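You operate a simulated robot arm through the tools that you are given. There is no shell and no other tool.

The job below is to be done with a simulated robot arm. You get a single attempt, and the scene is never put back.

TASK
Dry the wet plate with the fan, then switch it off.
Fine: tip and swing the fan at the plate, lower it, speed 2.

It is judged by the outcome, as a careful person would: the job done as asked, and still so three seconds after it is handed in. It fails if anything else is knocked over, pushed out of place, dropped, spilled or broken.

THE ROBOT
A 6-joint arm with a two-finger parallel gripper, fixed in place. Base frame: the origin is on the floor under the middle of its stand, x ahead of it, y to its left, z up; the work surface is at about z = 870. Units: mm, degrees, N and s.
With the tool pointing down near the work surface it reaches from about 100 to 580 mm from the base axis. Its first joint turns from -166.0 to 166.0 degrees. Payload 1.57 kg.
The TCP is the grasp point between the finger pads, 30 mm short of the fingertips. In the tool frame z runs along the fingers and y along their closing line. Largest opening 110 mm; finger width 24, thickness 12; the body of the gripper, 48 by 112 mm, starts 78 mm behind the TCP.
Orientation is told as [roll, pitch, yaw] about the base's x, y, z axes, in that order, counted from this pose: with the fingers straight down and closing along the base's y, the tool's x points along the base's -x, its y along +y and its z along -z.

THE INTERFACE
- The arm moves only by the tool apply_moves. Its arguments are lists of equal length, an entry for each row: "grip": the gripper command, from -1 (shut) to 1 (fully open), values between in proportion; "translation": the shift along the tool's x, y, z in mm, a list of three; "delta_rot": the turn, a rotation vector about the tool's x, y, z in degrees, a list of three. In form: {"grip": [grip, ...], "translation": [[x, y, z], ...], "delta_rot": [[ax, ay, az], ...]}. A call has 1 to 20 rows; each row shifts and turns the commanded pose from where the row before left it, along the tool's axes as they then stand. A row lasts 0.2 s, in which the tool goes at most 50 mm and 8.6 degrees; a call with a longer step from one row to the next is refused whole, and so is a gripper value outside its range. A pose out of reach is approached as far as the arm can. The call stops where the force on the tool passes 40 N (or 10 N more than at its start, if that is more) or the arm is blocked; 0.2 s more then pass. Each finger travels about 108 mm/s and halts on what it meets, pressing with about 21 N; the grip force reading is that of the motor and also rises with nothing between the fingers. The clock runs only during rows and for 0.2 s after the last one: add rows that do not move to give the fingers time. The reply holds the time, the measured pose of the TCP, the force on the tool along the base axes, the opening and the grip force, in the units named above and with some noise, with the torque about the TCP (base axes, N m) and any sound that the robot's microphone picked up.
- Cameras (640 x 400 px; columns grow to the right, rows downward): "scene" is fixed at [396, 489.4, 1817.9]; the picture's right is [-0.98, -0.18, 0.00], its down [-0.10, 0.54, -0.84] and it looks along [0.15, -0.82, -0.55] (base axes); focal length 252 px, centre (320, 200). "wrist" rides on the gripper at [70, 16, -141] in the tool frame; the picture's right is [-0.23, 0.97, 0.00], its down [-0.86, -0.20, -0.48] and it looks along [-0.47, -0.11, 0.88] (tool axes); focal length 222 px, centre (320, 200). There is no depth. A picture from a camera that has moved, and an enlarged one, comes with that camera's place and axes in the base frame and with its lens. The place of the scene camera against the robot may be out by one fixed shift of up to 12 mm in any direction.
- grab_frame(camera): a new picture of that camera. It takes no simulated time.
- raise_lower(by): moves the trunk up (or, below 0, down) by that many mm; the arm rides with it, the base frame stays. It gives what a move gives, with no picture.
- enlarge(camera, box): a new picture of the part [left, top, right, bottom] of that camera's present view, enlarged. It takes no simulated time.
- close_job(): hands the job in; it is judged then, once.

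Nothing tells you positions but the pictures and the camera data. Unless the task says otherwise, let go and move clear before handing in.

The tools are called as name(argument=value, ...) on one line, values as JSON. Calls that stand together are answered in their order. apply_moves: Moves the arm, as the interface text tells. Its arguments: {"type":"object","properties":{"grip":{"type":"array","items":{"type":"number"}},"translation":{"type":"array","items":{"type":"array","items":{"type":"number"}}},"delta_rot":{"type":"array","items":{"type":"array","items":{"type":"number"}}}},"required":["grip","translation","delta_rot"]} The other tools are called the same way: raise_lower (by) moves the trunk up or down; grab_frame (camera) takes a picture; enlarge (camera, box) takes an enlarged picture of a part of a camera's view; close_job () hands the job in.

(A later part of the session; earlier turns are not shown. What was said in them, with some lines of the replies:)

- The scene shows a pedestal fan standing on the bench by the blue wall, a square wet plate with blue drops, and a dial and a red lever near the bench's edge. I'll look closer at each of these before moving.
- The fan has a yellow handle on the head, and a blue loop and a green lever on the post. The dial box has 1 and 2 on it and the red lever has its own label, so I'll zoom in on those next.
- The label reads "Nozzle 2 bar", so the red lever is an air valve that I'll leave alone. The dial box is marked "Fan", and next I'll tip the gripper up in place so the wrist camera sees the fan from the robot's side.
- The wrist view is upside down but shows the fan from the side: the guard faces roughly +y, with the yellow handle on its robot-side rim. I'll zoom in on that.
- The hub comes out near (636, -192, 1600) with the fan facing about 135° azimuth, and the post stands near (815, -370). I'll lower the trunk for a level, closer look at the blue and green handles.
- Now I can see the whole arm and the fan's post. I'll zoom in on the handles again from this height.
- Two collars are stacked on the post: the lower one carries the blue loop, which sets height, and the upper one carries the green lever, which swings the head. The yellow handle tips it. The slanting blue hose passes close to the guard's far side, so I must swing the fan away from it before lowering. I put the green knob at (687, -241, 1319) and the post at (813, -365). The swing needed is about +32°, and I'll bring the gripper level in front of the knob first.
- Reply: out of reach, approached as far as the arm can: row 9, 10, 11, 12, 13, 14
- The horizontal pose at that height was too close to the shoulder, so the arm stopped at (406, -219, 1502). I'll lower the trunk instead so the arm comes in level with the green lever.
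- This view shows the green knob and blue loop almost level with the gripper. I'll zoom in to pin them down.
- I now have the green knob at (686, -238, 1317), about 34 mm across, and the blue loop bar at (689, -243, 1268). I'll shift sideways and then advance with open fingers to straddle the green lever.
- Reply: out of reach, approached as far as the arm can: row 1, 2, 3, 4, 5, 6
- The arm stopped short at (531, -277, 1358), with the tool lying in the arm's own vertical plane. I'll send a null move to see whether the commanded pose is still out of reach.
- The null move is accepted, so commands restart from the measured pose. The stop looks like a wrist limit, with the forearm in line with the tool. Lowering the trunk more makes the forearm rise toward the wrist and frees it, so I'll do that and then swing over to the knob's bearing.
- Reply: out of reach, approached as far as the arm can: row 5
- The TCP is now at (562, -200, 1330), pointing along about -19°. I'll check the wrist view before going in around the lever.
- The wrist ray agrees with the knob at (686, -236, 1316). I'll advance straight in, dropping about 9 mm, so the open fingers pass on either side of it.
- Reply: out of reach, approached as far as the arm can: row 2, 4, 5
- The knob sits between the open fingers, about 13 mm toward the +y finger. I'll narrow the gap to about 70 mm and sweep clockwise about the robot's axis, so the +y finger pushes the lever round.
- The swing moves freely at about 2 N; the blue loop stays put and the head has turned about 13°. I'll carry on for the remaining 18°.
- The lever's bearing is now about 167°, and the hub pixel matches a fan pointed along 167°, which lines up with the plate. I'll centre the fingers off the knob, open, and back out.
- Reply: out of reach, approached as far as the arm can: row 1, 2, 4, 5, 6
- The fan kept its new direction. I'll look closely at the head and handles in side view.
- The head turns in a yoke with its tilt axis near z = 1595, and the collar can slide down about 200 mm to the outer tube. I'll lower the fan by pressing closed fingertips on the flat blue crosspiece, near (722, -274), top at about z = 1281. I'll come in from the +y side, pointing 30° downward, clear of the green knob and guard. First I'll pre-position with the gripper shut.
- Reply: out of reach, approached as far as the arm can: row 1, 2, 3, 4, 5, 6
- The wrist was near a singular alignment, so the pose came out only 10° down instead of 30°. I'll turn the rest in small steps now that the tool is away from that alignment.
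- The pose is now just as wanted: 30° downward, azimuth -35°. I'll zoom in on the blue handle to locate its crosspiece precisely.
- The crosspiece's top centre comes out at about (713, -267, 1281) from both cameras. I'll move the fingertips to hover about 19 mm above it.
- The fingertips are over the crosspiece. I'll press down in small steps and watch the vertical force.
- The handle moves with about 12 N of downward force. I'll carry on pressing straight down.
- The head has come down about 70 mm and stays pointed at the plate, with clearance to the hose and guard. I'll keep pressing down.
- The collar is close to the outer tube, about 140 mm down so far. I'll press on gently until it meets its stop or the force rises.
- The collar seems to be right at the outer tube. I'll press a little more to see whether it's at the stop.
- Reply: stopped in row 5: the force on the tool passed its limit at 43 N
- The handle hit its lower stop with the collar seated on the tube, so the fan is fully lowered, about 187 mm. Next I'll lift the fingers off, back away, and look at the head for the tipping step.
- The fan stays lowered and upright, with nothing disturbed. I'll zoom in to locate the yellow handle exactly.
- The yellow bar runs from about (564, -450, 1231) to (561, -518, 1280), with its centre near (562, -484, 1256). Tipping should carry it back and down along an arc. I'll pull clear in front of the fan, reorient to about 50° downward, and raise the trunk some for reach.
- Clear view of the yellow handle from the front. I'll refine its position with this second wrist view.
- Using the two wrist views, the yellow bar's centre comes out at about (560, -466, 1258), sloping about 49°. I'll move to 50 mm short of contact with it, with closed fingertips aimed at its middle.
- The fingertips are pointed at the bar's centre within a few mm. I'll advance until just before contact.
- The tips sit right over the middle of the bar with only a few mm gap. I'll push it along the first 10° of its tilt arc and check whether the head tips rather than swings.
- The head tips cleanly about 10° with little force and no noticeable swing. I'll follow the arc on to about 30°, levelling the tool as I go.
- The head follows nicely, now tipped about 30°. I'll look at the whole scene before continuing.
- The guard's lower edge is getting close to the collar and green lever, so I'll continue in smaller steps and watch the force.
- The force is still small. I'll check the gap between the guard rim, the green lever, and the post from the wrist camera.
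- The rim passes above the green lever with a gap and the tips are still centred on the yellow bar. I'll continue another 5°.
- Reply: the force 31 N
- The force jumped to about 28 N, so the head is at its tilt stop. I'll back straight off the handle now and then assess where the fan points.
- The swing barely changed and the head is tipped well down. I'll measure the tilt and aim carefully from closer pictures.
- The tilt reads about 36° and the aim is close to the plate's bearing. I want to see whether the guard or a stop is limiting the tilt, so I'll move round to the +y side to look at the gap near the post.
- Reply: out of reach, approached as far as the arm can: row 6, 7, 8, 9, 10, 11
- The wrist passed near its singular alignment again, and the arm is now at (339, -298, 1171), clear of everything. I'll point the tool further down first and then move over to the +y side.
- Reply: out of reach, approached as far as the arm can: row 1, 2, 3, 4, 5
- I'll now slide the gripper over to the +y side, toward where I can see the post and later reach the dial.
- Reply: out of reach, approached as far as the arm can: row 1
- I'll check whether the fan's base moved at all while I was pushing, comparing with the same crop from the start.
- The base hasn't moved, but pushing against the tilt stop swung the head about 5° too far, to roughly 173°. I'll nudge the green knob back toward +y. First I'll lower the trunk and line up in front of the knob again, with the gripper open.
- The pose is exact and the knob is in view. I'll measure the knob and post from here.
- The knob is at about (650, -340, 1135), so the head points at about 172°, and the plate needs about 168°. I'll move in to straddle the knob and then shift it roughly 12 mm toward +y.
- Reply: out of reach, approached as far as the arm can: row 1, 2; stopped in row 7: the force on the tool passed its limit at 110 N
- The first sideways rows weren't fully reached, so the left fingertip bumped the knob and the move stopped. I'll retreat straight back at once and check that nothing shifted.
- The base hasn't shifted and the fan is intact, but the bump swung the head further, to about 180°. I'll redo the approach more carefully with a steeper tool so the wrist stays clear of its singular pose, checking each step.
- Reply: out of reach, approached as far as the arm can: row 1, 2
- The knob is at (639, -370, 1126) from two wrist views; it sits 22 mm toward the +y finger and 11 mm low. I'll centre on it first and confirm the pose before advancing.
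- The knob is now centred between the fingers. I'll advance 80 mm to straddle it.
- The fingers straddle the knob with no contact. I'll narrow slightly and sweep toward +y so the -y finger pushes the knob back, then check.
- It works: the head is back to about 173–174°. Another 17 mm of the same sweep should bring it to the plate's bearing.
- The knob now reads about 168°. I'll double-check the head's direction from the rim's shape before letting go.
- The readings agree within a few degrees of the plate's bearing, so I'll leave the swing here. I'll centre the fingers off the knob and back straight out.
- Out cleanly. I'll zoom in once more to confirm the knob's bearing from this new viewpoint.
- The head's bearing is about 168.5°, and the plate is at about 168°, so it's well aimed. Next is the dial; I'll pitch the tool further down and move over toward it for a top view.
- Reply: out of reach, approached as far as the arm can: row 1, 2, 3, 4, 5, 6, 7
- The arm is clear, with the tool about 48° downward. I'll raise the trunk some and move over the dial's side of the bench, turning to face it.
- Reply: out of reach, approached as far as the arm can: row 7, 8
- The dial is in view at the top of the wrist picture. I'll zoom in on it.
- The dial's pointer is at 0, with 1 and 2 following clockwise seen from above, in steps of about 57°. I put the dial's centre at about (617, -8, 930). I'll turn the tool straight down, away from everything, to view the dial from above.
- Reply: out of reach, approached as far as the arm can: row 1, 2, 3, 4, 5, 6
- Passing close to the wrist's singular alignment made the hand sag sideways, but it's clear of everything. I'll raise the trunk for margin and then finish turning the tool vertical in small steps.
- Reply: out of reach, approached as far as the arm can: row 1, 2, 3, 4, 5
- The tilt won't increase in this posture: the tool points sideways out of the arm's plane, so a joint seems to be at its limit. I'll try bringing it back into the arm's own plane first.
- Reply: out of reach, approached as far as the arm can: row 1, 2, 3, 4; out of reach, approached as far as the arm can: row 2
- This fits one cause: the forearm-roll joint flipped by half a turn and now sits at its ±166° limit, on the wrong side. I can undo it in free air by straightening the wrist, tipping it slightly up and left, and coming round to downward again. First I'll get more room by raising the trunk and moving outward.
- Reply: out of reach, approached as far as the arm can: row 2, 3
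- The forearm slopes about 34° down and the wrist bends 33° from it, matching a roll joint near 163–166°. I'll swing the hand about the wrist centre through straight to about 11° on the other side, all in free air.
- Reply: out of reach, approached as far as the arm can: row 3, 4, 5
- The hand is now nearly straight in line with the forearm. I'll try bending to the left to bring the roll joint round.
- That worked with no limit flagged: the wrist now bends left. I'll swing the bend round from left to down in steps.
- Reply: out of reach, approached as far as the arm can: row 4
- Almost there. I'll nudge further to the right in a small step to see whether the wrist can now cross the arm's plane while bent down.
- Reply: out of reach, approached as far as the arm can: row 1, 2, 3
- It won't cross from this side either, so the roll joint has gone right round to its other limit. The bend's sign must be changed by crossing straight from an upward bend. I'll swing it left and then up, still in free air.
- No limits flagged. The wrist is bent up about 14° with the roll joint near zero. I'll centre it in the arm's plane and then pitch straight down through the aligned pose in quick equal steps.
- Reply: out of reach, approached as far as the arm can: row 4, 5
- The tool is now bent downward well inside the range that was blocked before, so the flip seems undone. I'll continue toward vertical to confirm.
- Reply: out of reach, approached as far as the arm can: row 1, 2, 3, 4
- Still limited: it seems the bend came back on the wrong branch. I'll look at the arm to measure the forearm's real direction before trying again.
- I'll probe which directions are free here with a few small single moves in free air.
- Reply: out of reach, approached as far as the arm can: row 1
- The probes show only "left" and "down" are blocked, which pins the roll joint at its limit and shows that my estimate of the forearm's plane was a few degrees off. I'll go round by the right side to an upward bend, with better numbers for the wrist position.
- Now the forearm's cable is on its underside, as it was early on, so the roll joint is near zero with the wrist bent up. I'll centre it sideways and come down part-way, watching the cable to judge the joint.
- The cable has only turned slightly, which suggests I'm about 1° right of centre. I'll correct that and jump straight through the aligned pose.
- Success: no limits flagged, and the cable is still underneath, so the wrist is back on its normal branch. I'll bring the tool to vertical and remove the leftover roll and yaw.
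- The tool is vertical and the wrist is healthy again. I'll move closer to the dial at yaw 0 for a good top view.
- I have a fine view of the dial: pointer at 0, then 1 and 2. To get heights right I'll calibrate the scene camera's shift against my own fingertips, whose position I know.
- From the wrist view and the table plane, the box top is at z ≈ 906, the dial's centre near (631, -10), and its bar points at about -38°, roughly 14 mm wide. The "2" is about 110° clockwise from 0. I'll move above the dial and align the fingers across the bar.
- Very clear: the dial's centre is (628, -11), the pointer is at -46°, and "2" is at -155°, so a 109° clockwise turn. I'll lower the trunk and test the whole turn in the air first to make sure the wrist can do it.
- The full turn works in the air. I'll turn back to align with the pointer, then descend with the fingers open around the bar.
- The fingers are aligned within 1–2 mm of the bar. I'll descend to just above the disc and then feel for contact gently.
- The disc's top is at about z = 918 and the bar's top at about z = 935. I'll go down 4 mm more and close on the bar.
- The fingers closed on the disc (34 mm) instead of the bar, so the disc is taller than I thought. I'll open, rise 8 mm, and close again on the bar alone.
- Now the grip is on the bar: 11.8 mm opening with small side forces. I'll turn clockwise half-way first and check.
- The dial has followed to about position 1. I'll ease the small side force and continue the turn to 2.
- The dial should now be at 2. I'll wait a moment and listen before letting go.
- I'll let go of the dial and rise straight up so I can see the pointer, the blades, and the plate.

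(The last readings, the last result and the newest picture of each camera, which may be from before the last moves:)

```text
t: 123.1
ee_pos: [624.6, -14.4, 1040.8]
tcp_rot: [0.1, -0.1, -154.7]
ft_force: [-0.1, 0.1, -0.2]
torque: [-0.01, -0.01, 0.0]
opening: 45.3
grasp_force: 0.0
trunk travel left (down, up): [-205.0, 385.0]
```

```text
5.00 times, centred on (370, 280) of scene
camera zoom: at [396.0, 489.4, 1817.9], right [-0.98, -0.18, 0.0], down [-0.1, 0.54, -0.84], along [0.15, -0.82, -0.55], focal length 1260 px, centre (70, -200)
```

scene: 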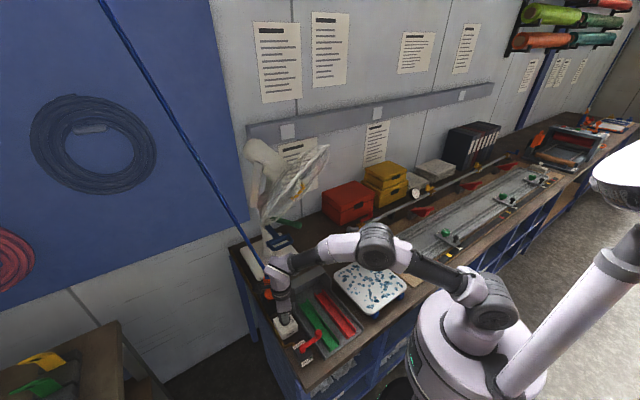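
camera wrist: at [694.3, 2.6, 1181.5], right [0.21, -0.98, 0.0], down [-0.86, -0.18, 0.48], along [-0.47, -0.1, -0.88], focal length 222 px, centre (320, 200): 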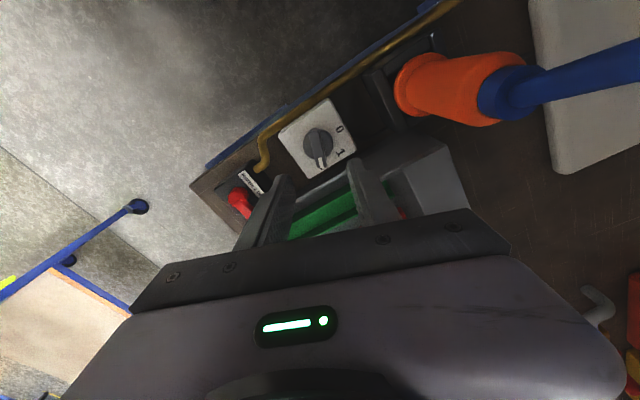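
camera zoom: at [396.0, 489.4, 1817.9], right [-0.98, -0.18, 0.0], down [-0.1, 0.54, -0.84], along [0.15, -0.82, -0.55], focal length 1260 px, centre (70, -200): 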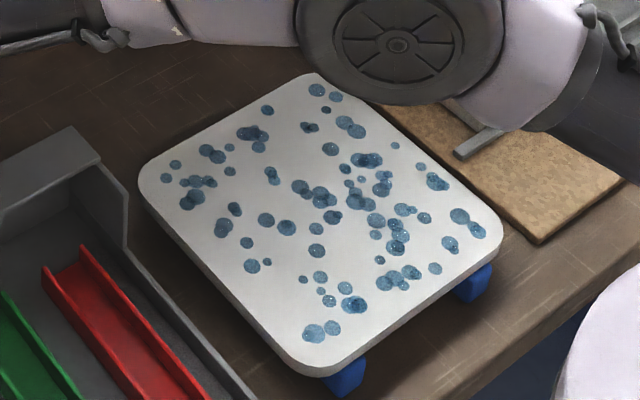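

The pointer is on 2, the blades have turned, and the plate already shows fewer drops than at the start. I'll wait a few seconds and watch the plate.

apply_moves(grip=[-0.18, -0.18, -0.18, -0.18, -0.18, -0.18, -0.18, -0.18, -0.18, -0.18, -0.18, -0.18, -0.18, -0.18, -0.18, -0.18, -0.18, -0.18, -0.18, -0.18], translation=[[0, 0, 0], [0, 0, 0], [0, 0, 0], [0, 0, 0], [0, 0, 0], [0, 0, 0], [0, 0, 0], [0, 0, 0], [0, 0, 0], [0, 0, 0], [0, 0, 0], [0, 0, 0], [0, 0, 0], [0, 0, 0], [0, 0, 0], [0, 0, 0], [0, 0, 0], [0, 0, 0], [0, 0, 0], [0, 0, 0]], delta_rot=[[0, 0, 0], [0, 0, 0], [0, 0, 0], [0, 0, 0], [0, 0, 0], [0, 0, 0], [0, 0, 0], [0, 0, 0], [0, 0, 0], [0, 0, 0], [0, 0, 0], [0, 0, 0], [0, 0, 0], [0, 0, 0], [0, 0, 0], [0, 0, 0], [0, 0, 0], [0, 0, 0], [0, 0, 0], [0, 0, 0]])

enlarge(camera="scene", box=[320, 240, 420, 320])

enlarge(camera="scene", box=[285, 140, 335, 190])

grab_frame(camera="scene")

```text
t: 127.3
ee_pos: [623.9, -13.5, 1040.2]
tcp_rot: [0.1, -0.1, -154.8]
ft_force: [0.0, -0.1, 0.6]
torque: [-0.01, 0.02, 0.0]
opening: 45.2
grasp_force: 0.1
trunk travel left (down, up): [-205.0, 385.0]
```

```text
5.00 times, centred on (370, 280) of scene
camera zoom: at [396.0, 489.4, 1817.9], right [-0.98, -0.18, 0.0], down [-0.1, 0.54, -0.84], along [0.15, -0.82, -0.55], focal length 1260 px, centre (70, -200)
```

zoom: 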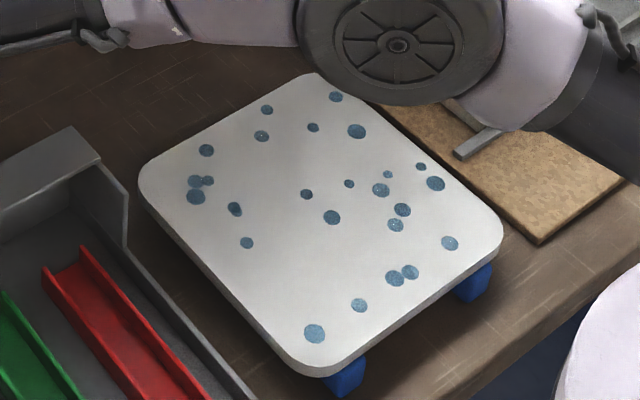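

```text
8.00 times, centred on (310, 165) of scene
camera zoom: at [396.0, 489.4, 1817.9], right [-0.98, -0.18, 0.0], down [-0.1, 0.54, -0.84], along [0.15, -0.82, -0.55], focal length 2017 px, centre (400, 480)
```

zoom: 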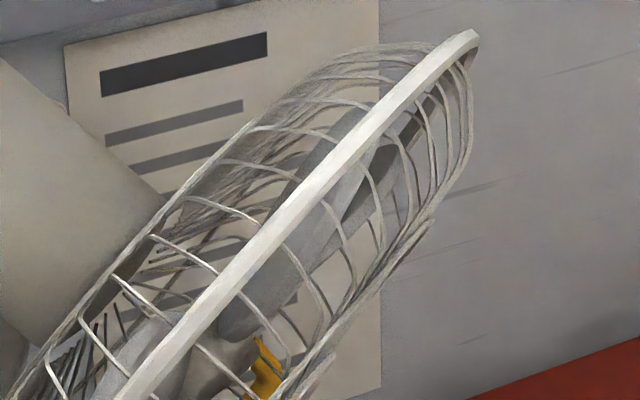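

```text
taken
```

scene: 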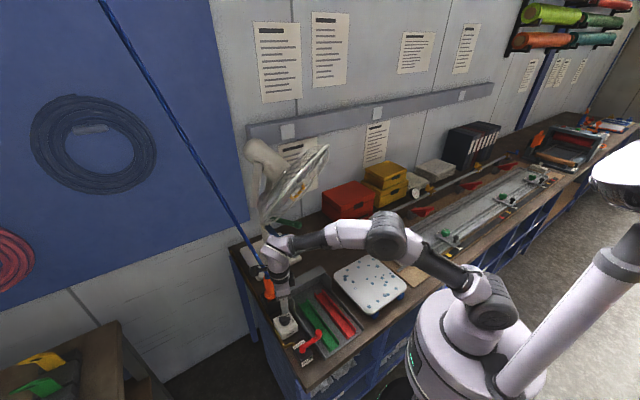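

The drops are vanishing fast: only about 25 remain. I'll keep waiting and check again, including under the elbow's view.

apply_moves(grip=[-0.18, -0.18, -0.18, -0.18, -0.18, -0.18, -0.18, -0.18, -0.18, -0.18, -0.18, -0.18, -0.18, -0.18, -0.18, -0.18, -0.18, -0.18, -0.18, -0.18], translation=[[0, 0, 0], [0, 0, 0], [0, 0, 0], [0, 0, 0], [0, 0, 0], [0, 0, 0], [0, 0, 0], [0, 0, 0], [0, 0, 0], [0, 0, 0], [0, 0, 0], [0, 0, 0], [0, 0, 0], [0, 0, 0], [0, 0, 0], [0, 0, 0], [0, 0, 0], [0, 0, 0], [0, 0, 0], [0, 0, 0]], delta_rot=[[0, 0, 0], [0, 0, 0], [0, 0, 0], [0, 0, 0], [0, 0, 0], [0, 0, 0], [0, 0, 0], [0, 0, 0], [0, 0, 0], [0, 0, 0], [0, 0, 0], [0, 0, 0], [0, 0, 0], [0, 0, 0], [0, 0, 0], [0, 0, 0], [0, 0, 0], [0, 0, 0], [0, 0, 0], [0, 0, 0]])

enlarge(camera="scene", box=[320, 240, 420, 320])

```text
t: 131.5
ee_pos: [623.3, -12.6, 1041.4]
tcp_rot: [0.1, -0.1, -154.8]
ft_force: [0.6, -0.4, 0.9]
torque: [-0.01, -0.02, 0.01]
opening: 44.8
grasp_force: 0.2
trunk travel left (down, up): [-205.0, 385.0]
```

```text
5.00 times, centred on (370, 280) of scene
camera zoom: at [396.0, 489.4, 1817.9], right [-0.98, -0.18, 0.0], down [-0.1, 0.54, -0.84], along [0.15, -0.82, -0.55], focal length 1260 px, centre (70, -200)
```

zoom: 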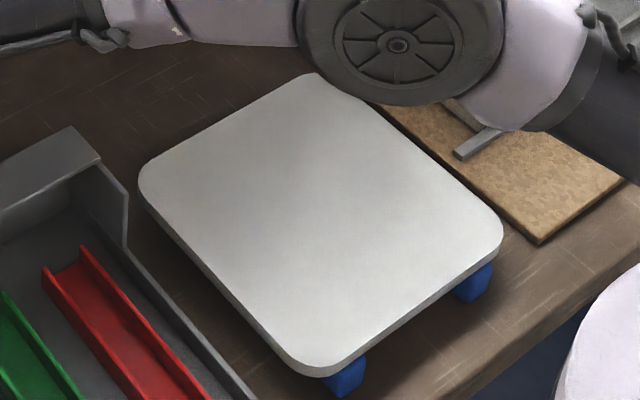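

The plate is completely dry. Now I'll switch the fan off: realign with the bar, descend, and grip it again.

apply_moves(grip=[-0.18, -0.18, -0.18, -0.18, -0.18, -0.18, -0.18], translation=[[4, -0.8, 0], [0, 0, 20], [0, 0, 20], [0, 0, 20], [0, 0, 14], [0, 0, 7], [0, 0, 0]], delta_rot=[[0, 0, 1], [0, 0, 0], [0, 0, 0], [0, 0, 0], [0, 0, 0], [0, 0, 0], [0, 0, 0]])

enlarge(camera="wrist", box=[260, 100, 400, 220])

```text
t: 133.1
ee_pos: [628.3, -8.4, 956.5]
tcp_rot: [0.0, -0.2, -155.7]
ft_force: [0.8, -0.3, -0.1]
torque: [0.01, 0.03, 0.0]
opening: 45.0
grasp_force: 0.2
trunk travel left (down, up): [-205.0, 385.0]
```

```text
3.33 times, centred on (330, 160) of wrist
camera zoom: at [699.0, 6.1, 1096.9], right [0.19, -0.98, 0.0], down [-0.86, -0.17, 0.48], along [-0.47, -0.09, -0.88], focal length 740 px, centre (287, 333)
```

zoom: 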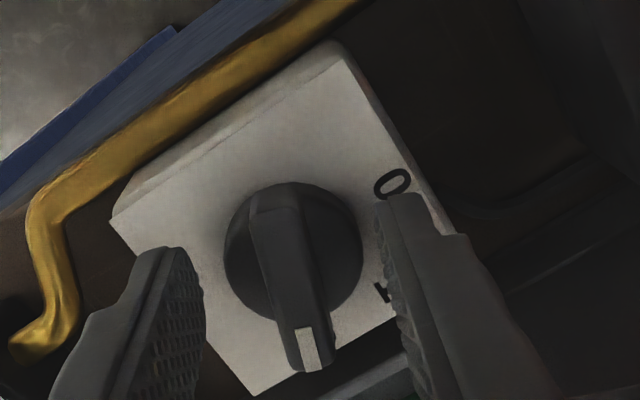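

apply_moves(grip=[-0.18, -0.5, -0.9, -0.9, -0.9], translation=[[0, 0, -2], [0, 0, 0], [0, 0, 0], [0, 0, 0], [0, 0, 0]], delta_rot=[[0, 0, 0], [0, 0, 0], [0, 0, 0], [0, 0, 0], [0, 0, 0]])

```text
t: 134.3
ee_pos: [628.2, -10.2, 959.4]
tcp_rot: [0.1, 0.0, -155.6]
ft_force: [2.7, -5.8, 1.3]
torque: [0.09, 0.14, 0.63]
opening: 11.8
grasp_force: 29.4
trunk travel left (down, up): [-205.0, 385.0]
```

The bar is gripped. I'll turn it counter-clockwise 109° back to 0.

apply_moves(grip=[-0.9, -0.9, -0.9, -0.9, -0.9, -0.9, -0.9, -0.9], translation=[[0, 0, 0], [0, 0, 0], [0, 0, 0], [0, 0, 0], [0, 0, 0], [0, 0, 0], [0, 0, 0], [0, 0, 0]], delta_rot=[[0, 0, -7.8], [0, 0, -7.8], [0, 0, -7.8], [0, 0, -7.8], [0, 0, -7.8], [0, 0, -7.8], [0, 0, -7.8], [0, 0, 0]])

apply_moves(grip=[-0.9, -0.9, -0.9, -0.9, -0.9, -0.9, -0.9, -0.9], translation=[[0, 0, 0], [0, 0, 0], [0, 0, 0], [0, 0, 0], [0, 0, 0], [0, 0, 0], [0, 0, 0], [0, 0, 0]], delta_rot=[[0, 0, -7.8], [0, 0, -7.8], [0, 0, -7.8], [0, 0, -7.8], [0, 0, -7.8], [0, 0, -7.8], [0, 0, -7.8], [0, 0, 0]])

enlarge(camera="wrist", box=[260, 80, 400, 220])

```text
t: 136.1
ee_pos: [625.3, -8.3, 958.2]
tcp_rot: [-0.2, -0.2, -101.1]
ft_force: [-21.4, 5.2, -14.1]
torque: [-0.53, 0.35, -0.04]
opening: 11.8
grasp_force: 28.9
trunk travel left (down, up): [-205.0, 385.0]
```

```text
t: 136.9
ee_pos: [625.5, -8.1, 959.0]
tcp_rot: [-0.4, -0.1, -78.5]
ft_force: [-8.4, 3.3, 3.4]
torque: [0.28, -0.13, -0.03]
opening: 12.0
grasp_force: 29.1
trunk travel left (down, up): [-205.0, 385.0]
stopped in row 4: the force on the tool passed its limit at 40 N (the readings are from after the stop); the commanded pose is now the measured one
```

```text
2.86 times, centred on (330, 150) of wrist
camera zoom: at [629.1, 63.8, 1099.3], right [1.0, -0.03, -0.01], down [-0.02, -0.88, 0.48], along [-0.02, -0.48, -0.88], focal length 635 px, centre (291, 343)
```

zoom: 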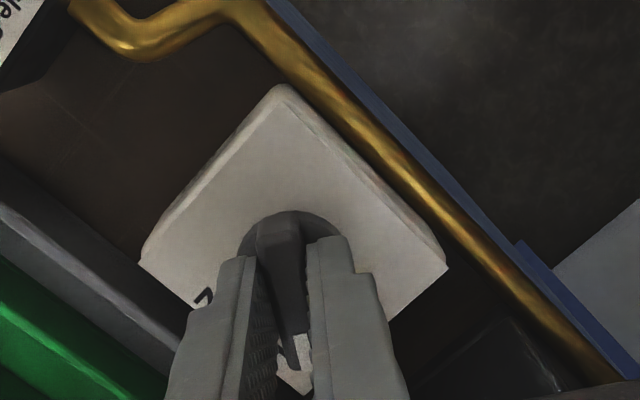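

The turn paused at -78° because side force built up from a small off-centre grip. I'll open, let things relax, check the centring, and re-grip before finishing.

apply_moves(grip=[-0.5, -0.18, -0.18, -0.18], translation=[[0, 0, 0], [0, 0, 0], [0, 0, 0], [0, 0, 0]], delta_rot=[[0, 0, 0], [0, 0, 0], [0, 0, 0], [0, 0, 0]])

enlarge(camera="wrist", box=[260, 80, 400, 220])

enlarge(camera="scene", box=[260, 290, 320, 340])

```text
t: 137.9
ee_pos: [626.7, -9.3, 957.6]
tcp_rot: [-0.4, -0.1, -78.5]
ft_force: [0.4, 0.2, 0.0]
torque: [-0.01, -0.01, -0.01]
opening: 45.1
grasp_force: 0.0
trunk travel left (down, up): [-205.0, 385.0]
```

```text
2.86 times, centred on (330, 150) of wrist
camera zoom: at [630.5, 63.2, 1098.3], right [1.0, -0.03, -0.01], down [-0.02, -0.88, 0.48], along [-0.02, -0.48, -0.88], focal length 635 px, centre (291, 343)
```

zoom: 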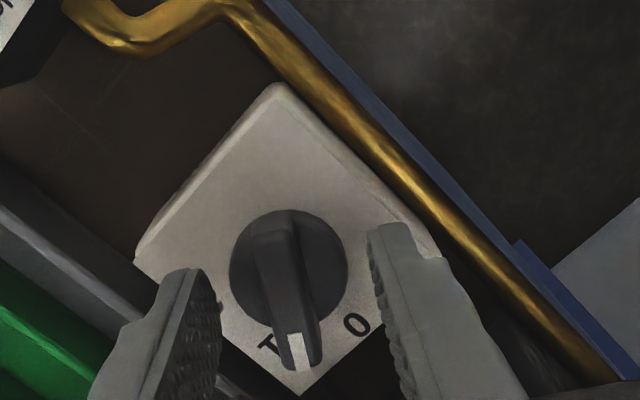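

```text
8.00 times, centred on (290, 315) of scene
camera zoom: at [396.0, 489.4, 1817.9], right [-0.98, -0.18, 0.0], down [-0.1, 0.54, -0.84], along [0.15, -0.82, -0.55], focal length 2017 px, centre (560, -720)
```

zoom: 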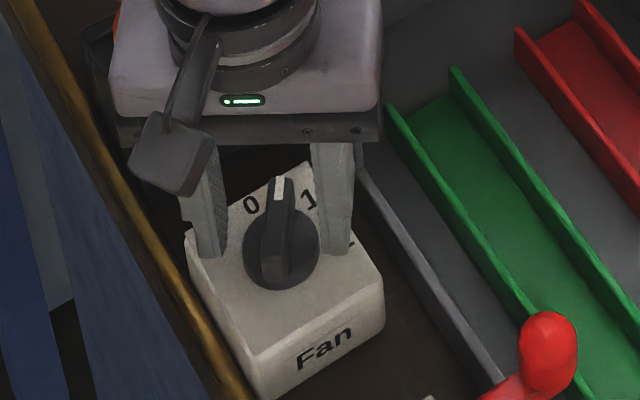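

The box hasn't moved, and the pointer is between 1 and 0. I'll align exactly to the bar (-82°), re-grip, and finish the turn to 0.

apply_moves(grip=[-0.18, -0.5, -0.9, -0.9, -0.9], translation=[[0, 1, -1], [0, 0, 0], [0, 0, 0], [0, 0, 0], [0, 0, 0]], delta_rot=[[0, 0, 4], [0, 0, 0], [0, 0, 0], [0, 0, 0], [0, 0, 0]])

apply_moves(grip=[-0.9, -0.9, -0.9, -0.9], translation=[[0, 0, 0], [0, 0, 0], [0, 0, 0], [0, 0, 0]], delta_rot=[[0, 0, -6], [0, 0, -6], [0, 0, -6], [0, 0, 0]])

```text
t: 139.1
ee_pos: [626.3, -8.9, 959.4]
tcp_rot: [-0.4, 0.0, -82.5]
ft_force: [-13.2, -1.1, -4.7]
torque: [0.07, -0.14, 0.0]
opening: 12.4
grasp_force: 29.4
trunk travel left (down, up): [-205.0, 385.0]
```

```text
t: 140.1
ee_pos: [626.8, -9.5, 958.7]
tcp_rot: [-0.4, 0.1, -64.5]
ft_force: [-21.9, -3.2, -12.7]
torque: [-0.44, -0.14, -0.03]
opening: 11.5
grasp_force: 29.0
trunk travel left (down, up): [-205.0, 385.0]
```

The side force points to the bar being 2–3 mm nearer the robot than my grip centre. I'll shift that way and complete the last 18°.

apply_moves(grip=[-0.9, -0.9, -0.9, -0.9, -0.9, -0.9], translation=[[0.8, -2.9, 0], [0, 0, 0], [0, 0, 0], [0, 0, 0], [0, 0, 0], [0, 0, 0]], delta_rot=[[0, 0, 0], [0, 0, -6], [0, 0, -6], [0, 0, -6], [0, 0, 0], [0, 0, 0]])

enlarge(camera="scene", box=[260, 290, 320, 340])

```text
t: 141.5
ee_pos: [625.0, -10.2, 960.2]
tcp_rot: [-0.3, 0.2, -46.4]
ft_force: [-2.0, 2.6, -8.5]
torque: [-0.11, -0.62, 0.02]
opening: 11.7
grasp_force: 29.3
trunk travel left (down, up): [-205.0, 385.0]
```

```text
8.00 times, centred on (290, 315) of scene
camera zoom: at [396.0, 489.4, 1817.9], right [-0.98, -0.18, 0.0], down [-0.1, 0.54, -0.84], along [0.15, -0.82, -0.55], focal length 2017 px, centre (560, -720)
```

zoom: 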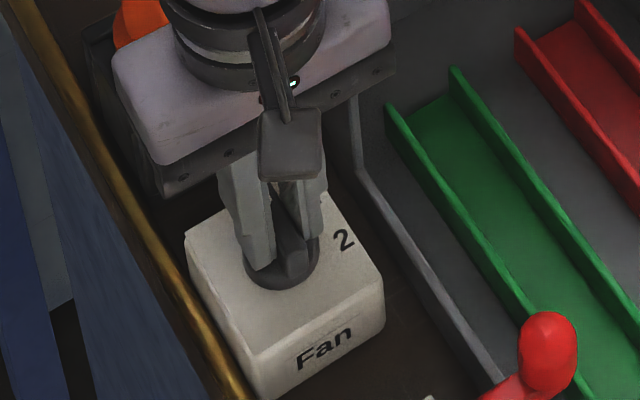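

Yaw is back at -46.4°, where the pointer was when I first gripped it at 0. I'll release and rise to verify.

apply_moves(grip=[-0.5, -0.18, -0.18, -0.18, -0.18, -0.18, -0.18], translation=[[0, 0, 0], [0, 0, 0], [0, 0, 0], [0, 0, -15], [0, 0, -25], [0, 0, -30], [0, 0, 0]], delta_rot=[[0, 0, 0], [0, 0, 0], [0, 0, 0], [0, 0, 0], [0, 0, 0], [0, 0, 0], [0, 0, 0]])

enlarge(camera="wrist", box=[270, 80, 370, 200])

enlarge(camera="scene", box=[285, 140, 335, 190])

enlarge(camera="scene", box=[260, 290, 320, 340])

```text
t: 143.1
ee_pos: [626.6, -7.3, 1029.6]
tcp_rot: [-0.4, 0.1, -46.6]
ft_force: [-0.3, -0.2, -0.5]
torque: [0.0, 0.01, 0.02]
opening: 44.9
grasp_force: 0.0
trunk travel left (down, up): [-205.0, 385.0]
```

```text
3.33 times, centred on (320, 140) of wrist
camera zoom: at [591.9, 55.8, 1170.1], right [0.86, 0.51, -0.01], down [0.45, -0.76, 0.48], along [0.24, -0.41, -0.88], focal length 740 px, centre (320, 400)
```

zoom: 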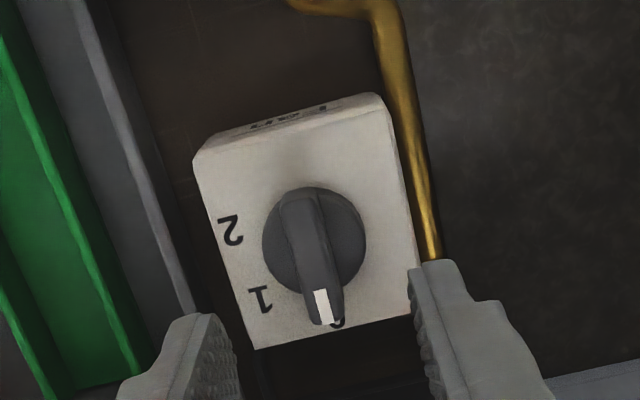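

```text
8.00 times, centred on (310, 165) of scene
camera zoom: at [396.0, 489.4, 1817.9], right [-0.98, -0.18, 0.0], down [-0.1, 0.54, -0.84], along [0.15, -0.82, -0.55], focal length 2017 px, centre (400, 480)
```

zoom: 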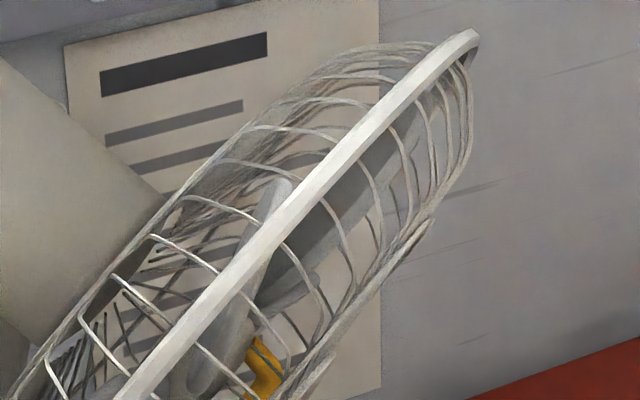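

```text
8.00 times, centred on (290, 315) of scene
camera zoom: at [396.0, 489.4, 1817.9], right [-0.98, -0.18, 0.0], down [-0.1, 0.54, -0.84], along [0.15, -0.82, -0.55], focal length 2017 px, centre (560, -720)
```

zoom: 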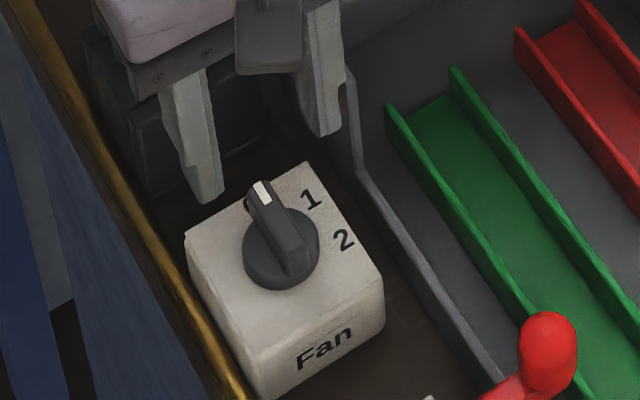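

The pointer is back on 0. I'll raise the arm clear and check that the blades have stopped by comparing two pictures over time.

raise_lower(by=120)

enlarge(camera="scene", box=[285, 140, 335, 190])

apply_moves(grip=[-0.18, -0.18, -0.18, -0.18, -0.18, -0.18, -0.18], translation=[[28, 0, -10], [28, 0, -10], [28, 0, -10], [28, 0, 0], [0, 0, 0], [0, 0, 0], [0, 0, 0]], delta_rot=[[0, 0, 0], [0, 0, 0], [0, 0, 0], [0, 0, 0], [0, 0, 0], [0, 0, 0], [0, 0, 0]])

enlarge(camera="scene", box=[285, 140, 335, 190])

grab_frame(camera="scene")

```text
t: 144.6
ee_pos: [627.5, -6.6, 1148.4]
tcp_rot: [-0.3, 0.2, -46.5]
ft_force: [0.8, 1.0, 0.3]
torque: [-0.02, 0.03, 0.01]
opening: 45.2
grasp_force: 0.0
trunk travel left (down, up): [-325.0, 265.0]
```

```text
8.00 times, centred on (310, 165) of scene
camera zoom: at [396.0, 489.4, 1817.9], right [-0.98, -0.18, 0.0], down [-0.1, 0.54, -0.84], along [0.15, -0.82, -0.55], focal length 2017 px, centre (400, 480)
```

zoom: 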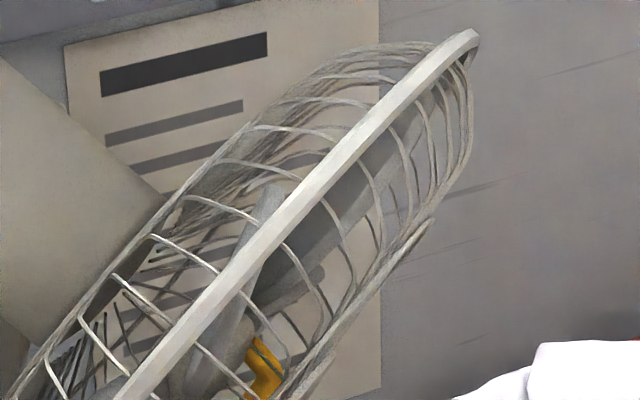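

```text
t: 146.2
ee_pos: [550.3, 72.4, 1179.1]
tcp_rot: [-0.3, 0.2, -46.5]
ft_force: [0.6, 0.3, -0.8]
torque: [-0.01, -0.06, 0.0]
opening: 45.1
grasp_force: 0.0
trunk travel left (down, up): [-325.0, 265.0]
```

```text
8.00 times, centred on (310, 165) of scene
camera zoom: at [396.0, 489.4, 1817.9], right [-0.98, -0.18, 0.0], down [-0.1, 0.54, -0.84], along [0.15, -0.82, -0.55], focal length 2017 px, centre (400, 480)
```

zoom: 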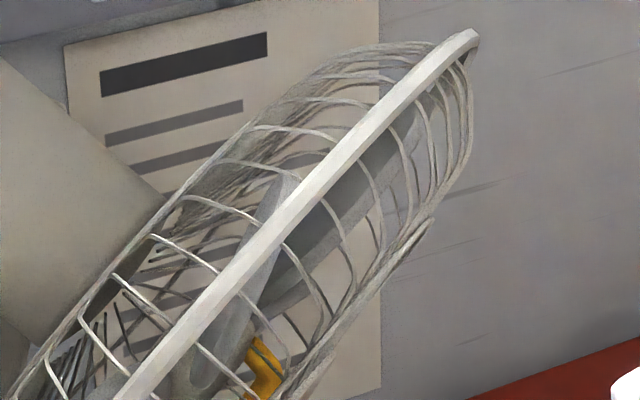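

```text
taken
```

scene: 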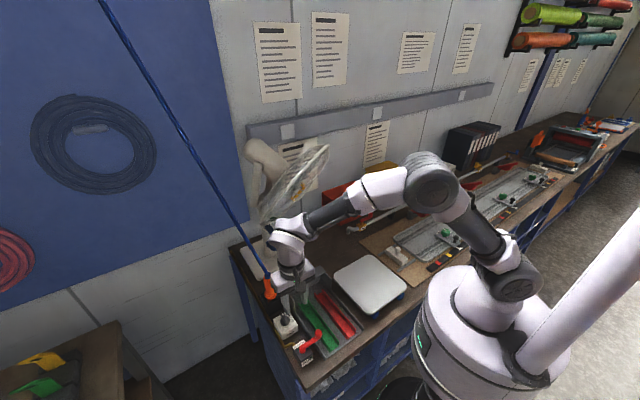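

The plate is clean and the arm is clear. The blades look nearly still; I'll take two more pictures a couple of seconds apart to be sure.

apply_moves(grip=[-0.18, -0.18, -0.18, -0.18, -0.18, -0.18, -0.18, -0.18, -0.18, -0.18, -0.18, -0.18], translation=[[0, 0, 0], [0, 0, 0], [0, 0, 0], [0, 0, 0], [0, 0, 0], [0, 0, 0], [0, 0, 0], [0, 0, 0], [0, 0, 0], [0, 0, 0], [0, 0, 0], [0, 0, 0]], delta_rot=[[0, 0, 0], [0, 0, 0], [0, 0, 0], [0, 0, 0], [0, 0, 0], [0, 0, 0], [0, 0, 0], [0, 0, 0], [0, 0, 0], [0, 0, 0], [0, 0, 0], [0, 0, 0]])

enlarge(camera="scene", box=[285, 140, 335, 190])

apply_moves(grip=[-0.18, -0.18, -0.18, -0.18, -0.18, -0.18, -0.18, -0.18, -0.18], translation=[[0, 0, 0], [0, 0, 0], [0, 0, 0], [0, 0, 0], [0, 0, 0], [0, 0, 0], [0, 0, 0], [0, 0, 0], [0, 0, 0]], delta_rot=[[0, 0, 0], [0, 0, 0], [0, 0, 0], [0, 0, 0], [0, 0, 0], [0, 0, 0], [0, 0, 0], [0, 0, 0], [0, 0, 0]])

enlarge(camera="scene", box=[285, 140, 335, 190])

enlarge(camera="scene", box=[230, 240, 430, 390])

enlarge(camera="scene", box=[225, 120, 325, 300])

```text
t: 148.8
ee_pos: [549.3, 73.7, 1179.0]
tcp_rot: [-0.3, 0.2, -46.5]
ft_force: [-0.1, -0.3, 0.0]
torque: [-0.04, -0.02, 0.03]
opening: 45.0
grasp_force: 0.0
trunk travel left (down, up): [-325.0, 265.0]
```

```text
8.00 times, centred on (310, 165) of scene
camera zoom: at [396.0, 489.4, 1817.9], right [-0.98, -0.18, 0.0], down [-0.1, 0.54, -0.84], along [0.15, -0.82, -0.55], focal length 2017 px, centre (400, 480)
```

zoom: 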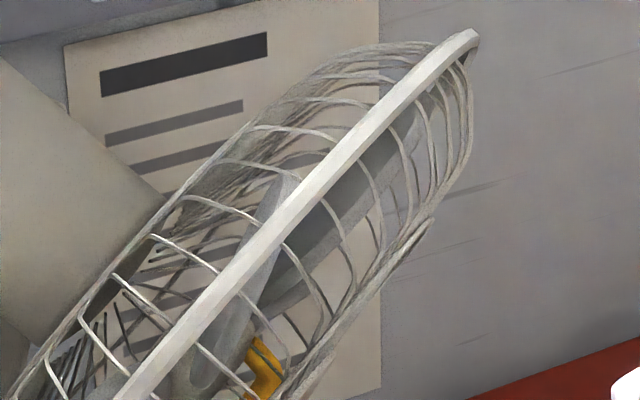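

```text
t: 150.8
ee_pos: [549.7, 72.5, 1179.3]
tcp_rot: [-0.3, 0.2, -46.6]
ft_force: [-0.6, 0.1, -0.2]
torque: [-0.01, 0.0, 0.03]
opening: 45.1
grasp_force: 0.0
trunk travel left (down, up): [-325.0, 265.0]
```

```text
8.00 times, centred on (310, 165) of scene
camera zoom: at [396.0, 489.4, 1817.9], right [-0.98, -0.18, 0.0], down [-0.1, 0.54, -0.84], along [0.15, -0.82, -0.55], focal length 2017 px, centre (400, 480)
```

zoom: 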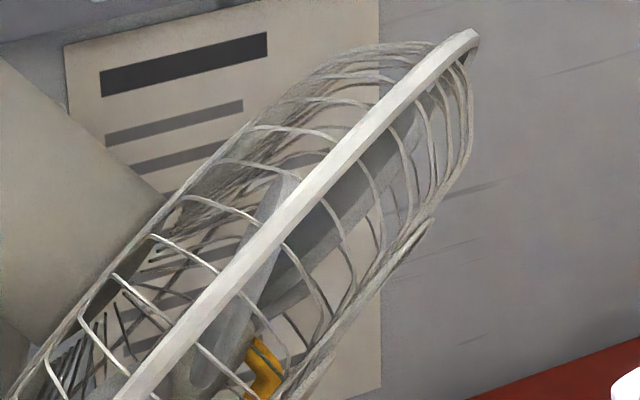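

```text
2.67 times, centred on (330, 315) of scene
camera zoom: at [396.0, 489.4, 1817.9], right [-0.98, -0.18, 0.0], down [-0.1, 0.54, -0.84], along [0.15, -0.82, -0.55], focal length 672 px, centre (293, -107)
```

zoom: 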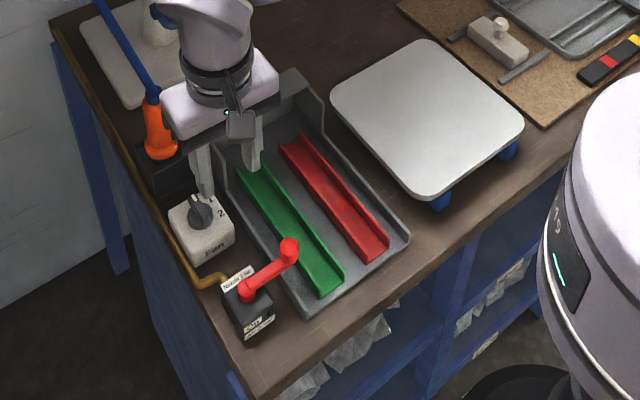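

```text
2.22 times, centred on (275, 210) of scene
camera zoom: at [396.0, 489.4, 1817.9], right [-0.98, -0.18, 0.0], down [-0.1, 0.54, -0.84], along [0.15, -0.82, -0.55], focal length 560 px, centre (420, 178)
```

zoom: 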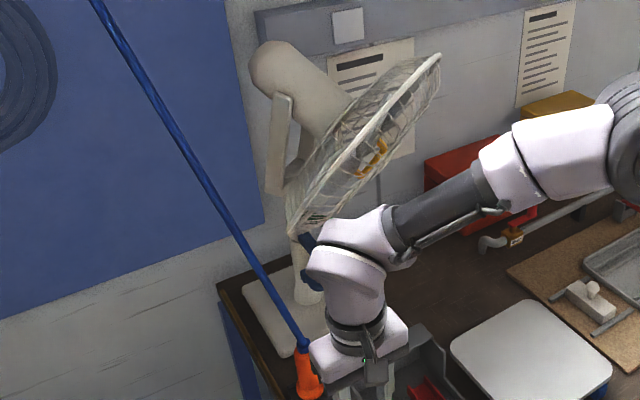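

The last three pictures show the blades in the same position, so the fan is off. The dial points to 0, the plate is dry, the fan's base, tray, nozzle lever and plate are where they started, and the arm is clear. I'll hand the job in.

close_job()

```text
The job is handed in.
```

The plate is dry and the fan is off. I've handed the job in, but no result came back.

- **Fan set-up:** I swung the fan round to face the plate, lowered it to its stop and tipped it down as far as it goes. It stops at about 36°, so it pointed a bit past the middle of the plate, but the plate still dried.
- **Drying:** I ran the fan on 2 until no drops were left on the plate.
- **Switch-off:** The dial is back on 0, and three pictures over about 5 s show the blades not moving.
- **Bumps on the way:** While tipping the fan I pushed it against its stop, which swung the head about 5° off line. A finger then knocked the green lever with about 110 N and swung it further. I put the aim right afterwards.
- **Everything else:** The fan's base did not move, and nothing else on the bench was knocked over or shifted. I left the red nozzle lever alone.
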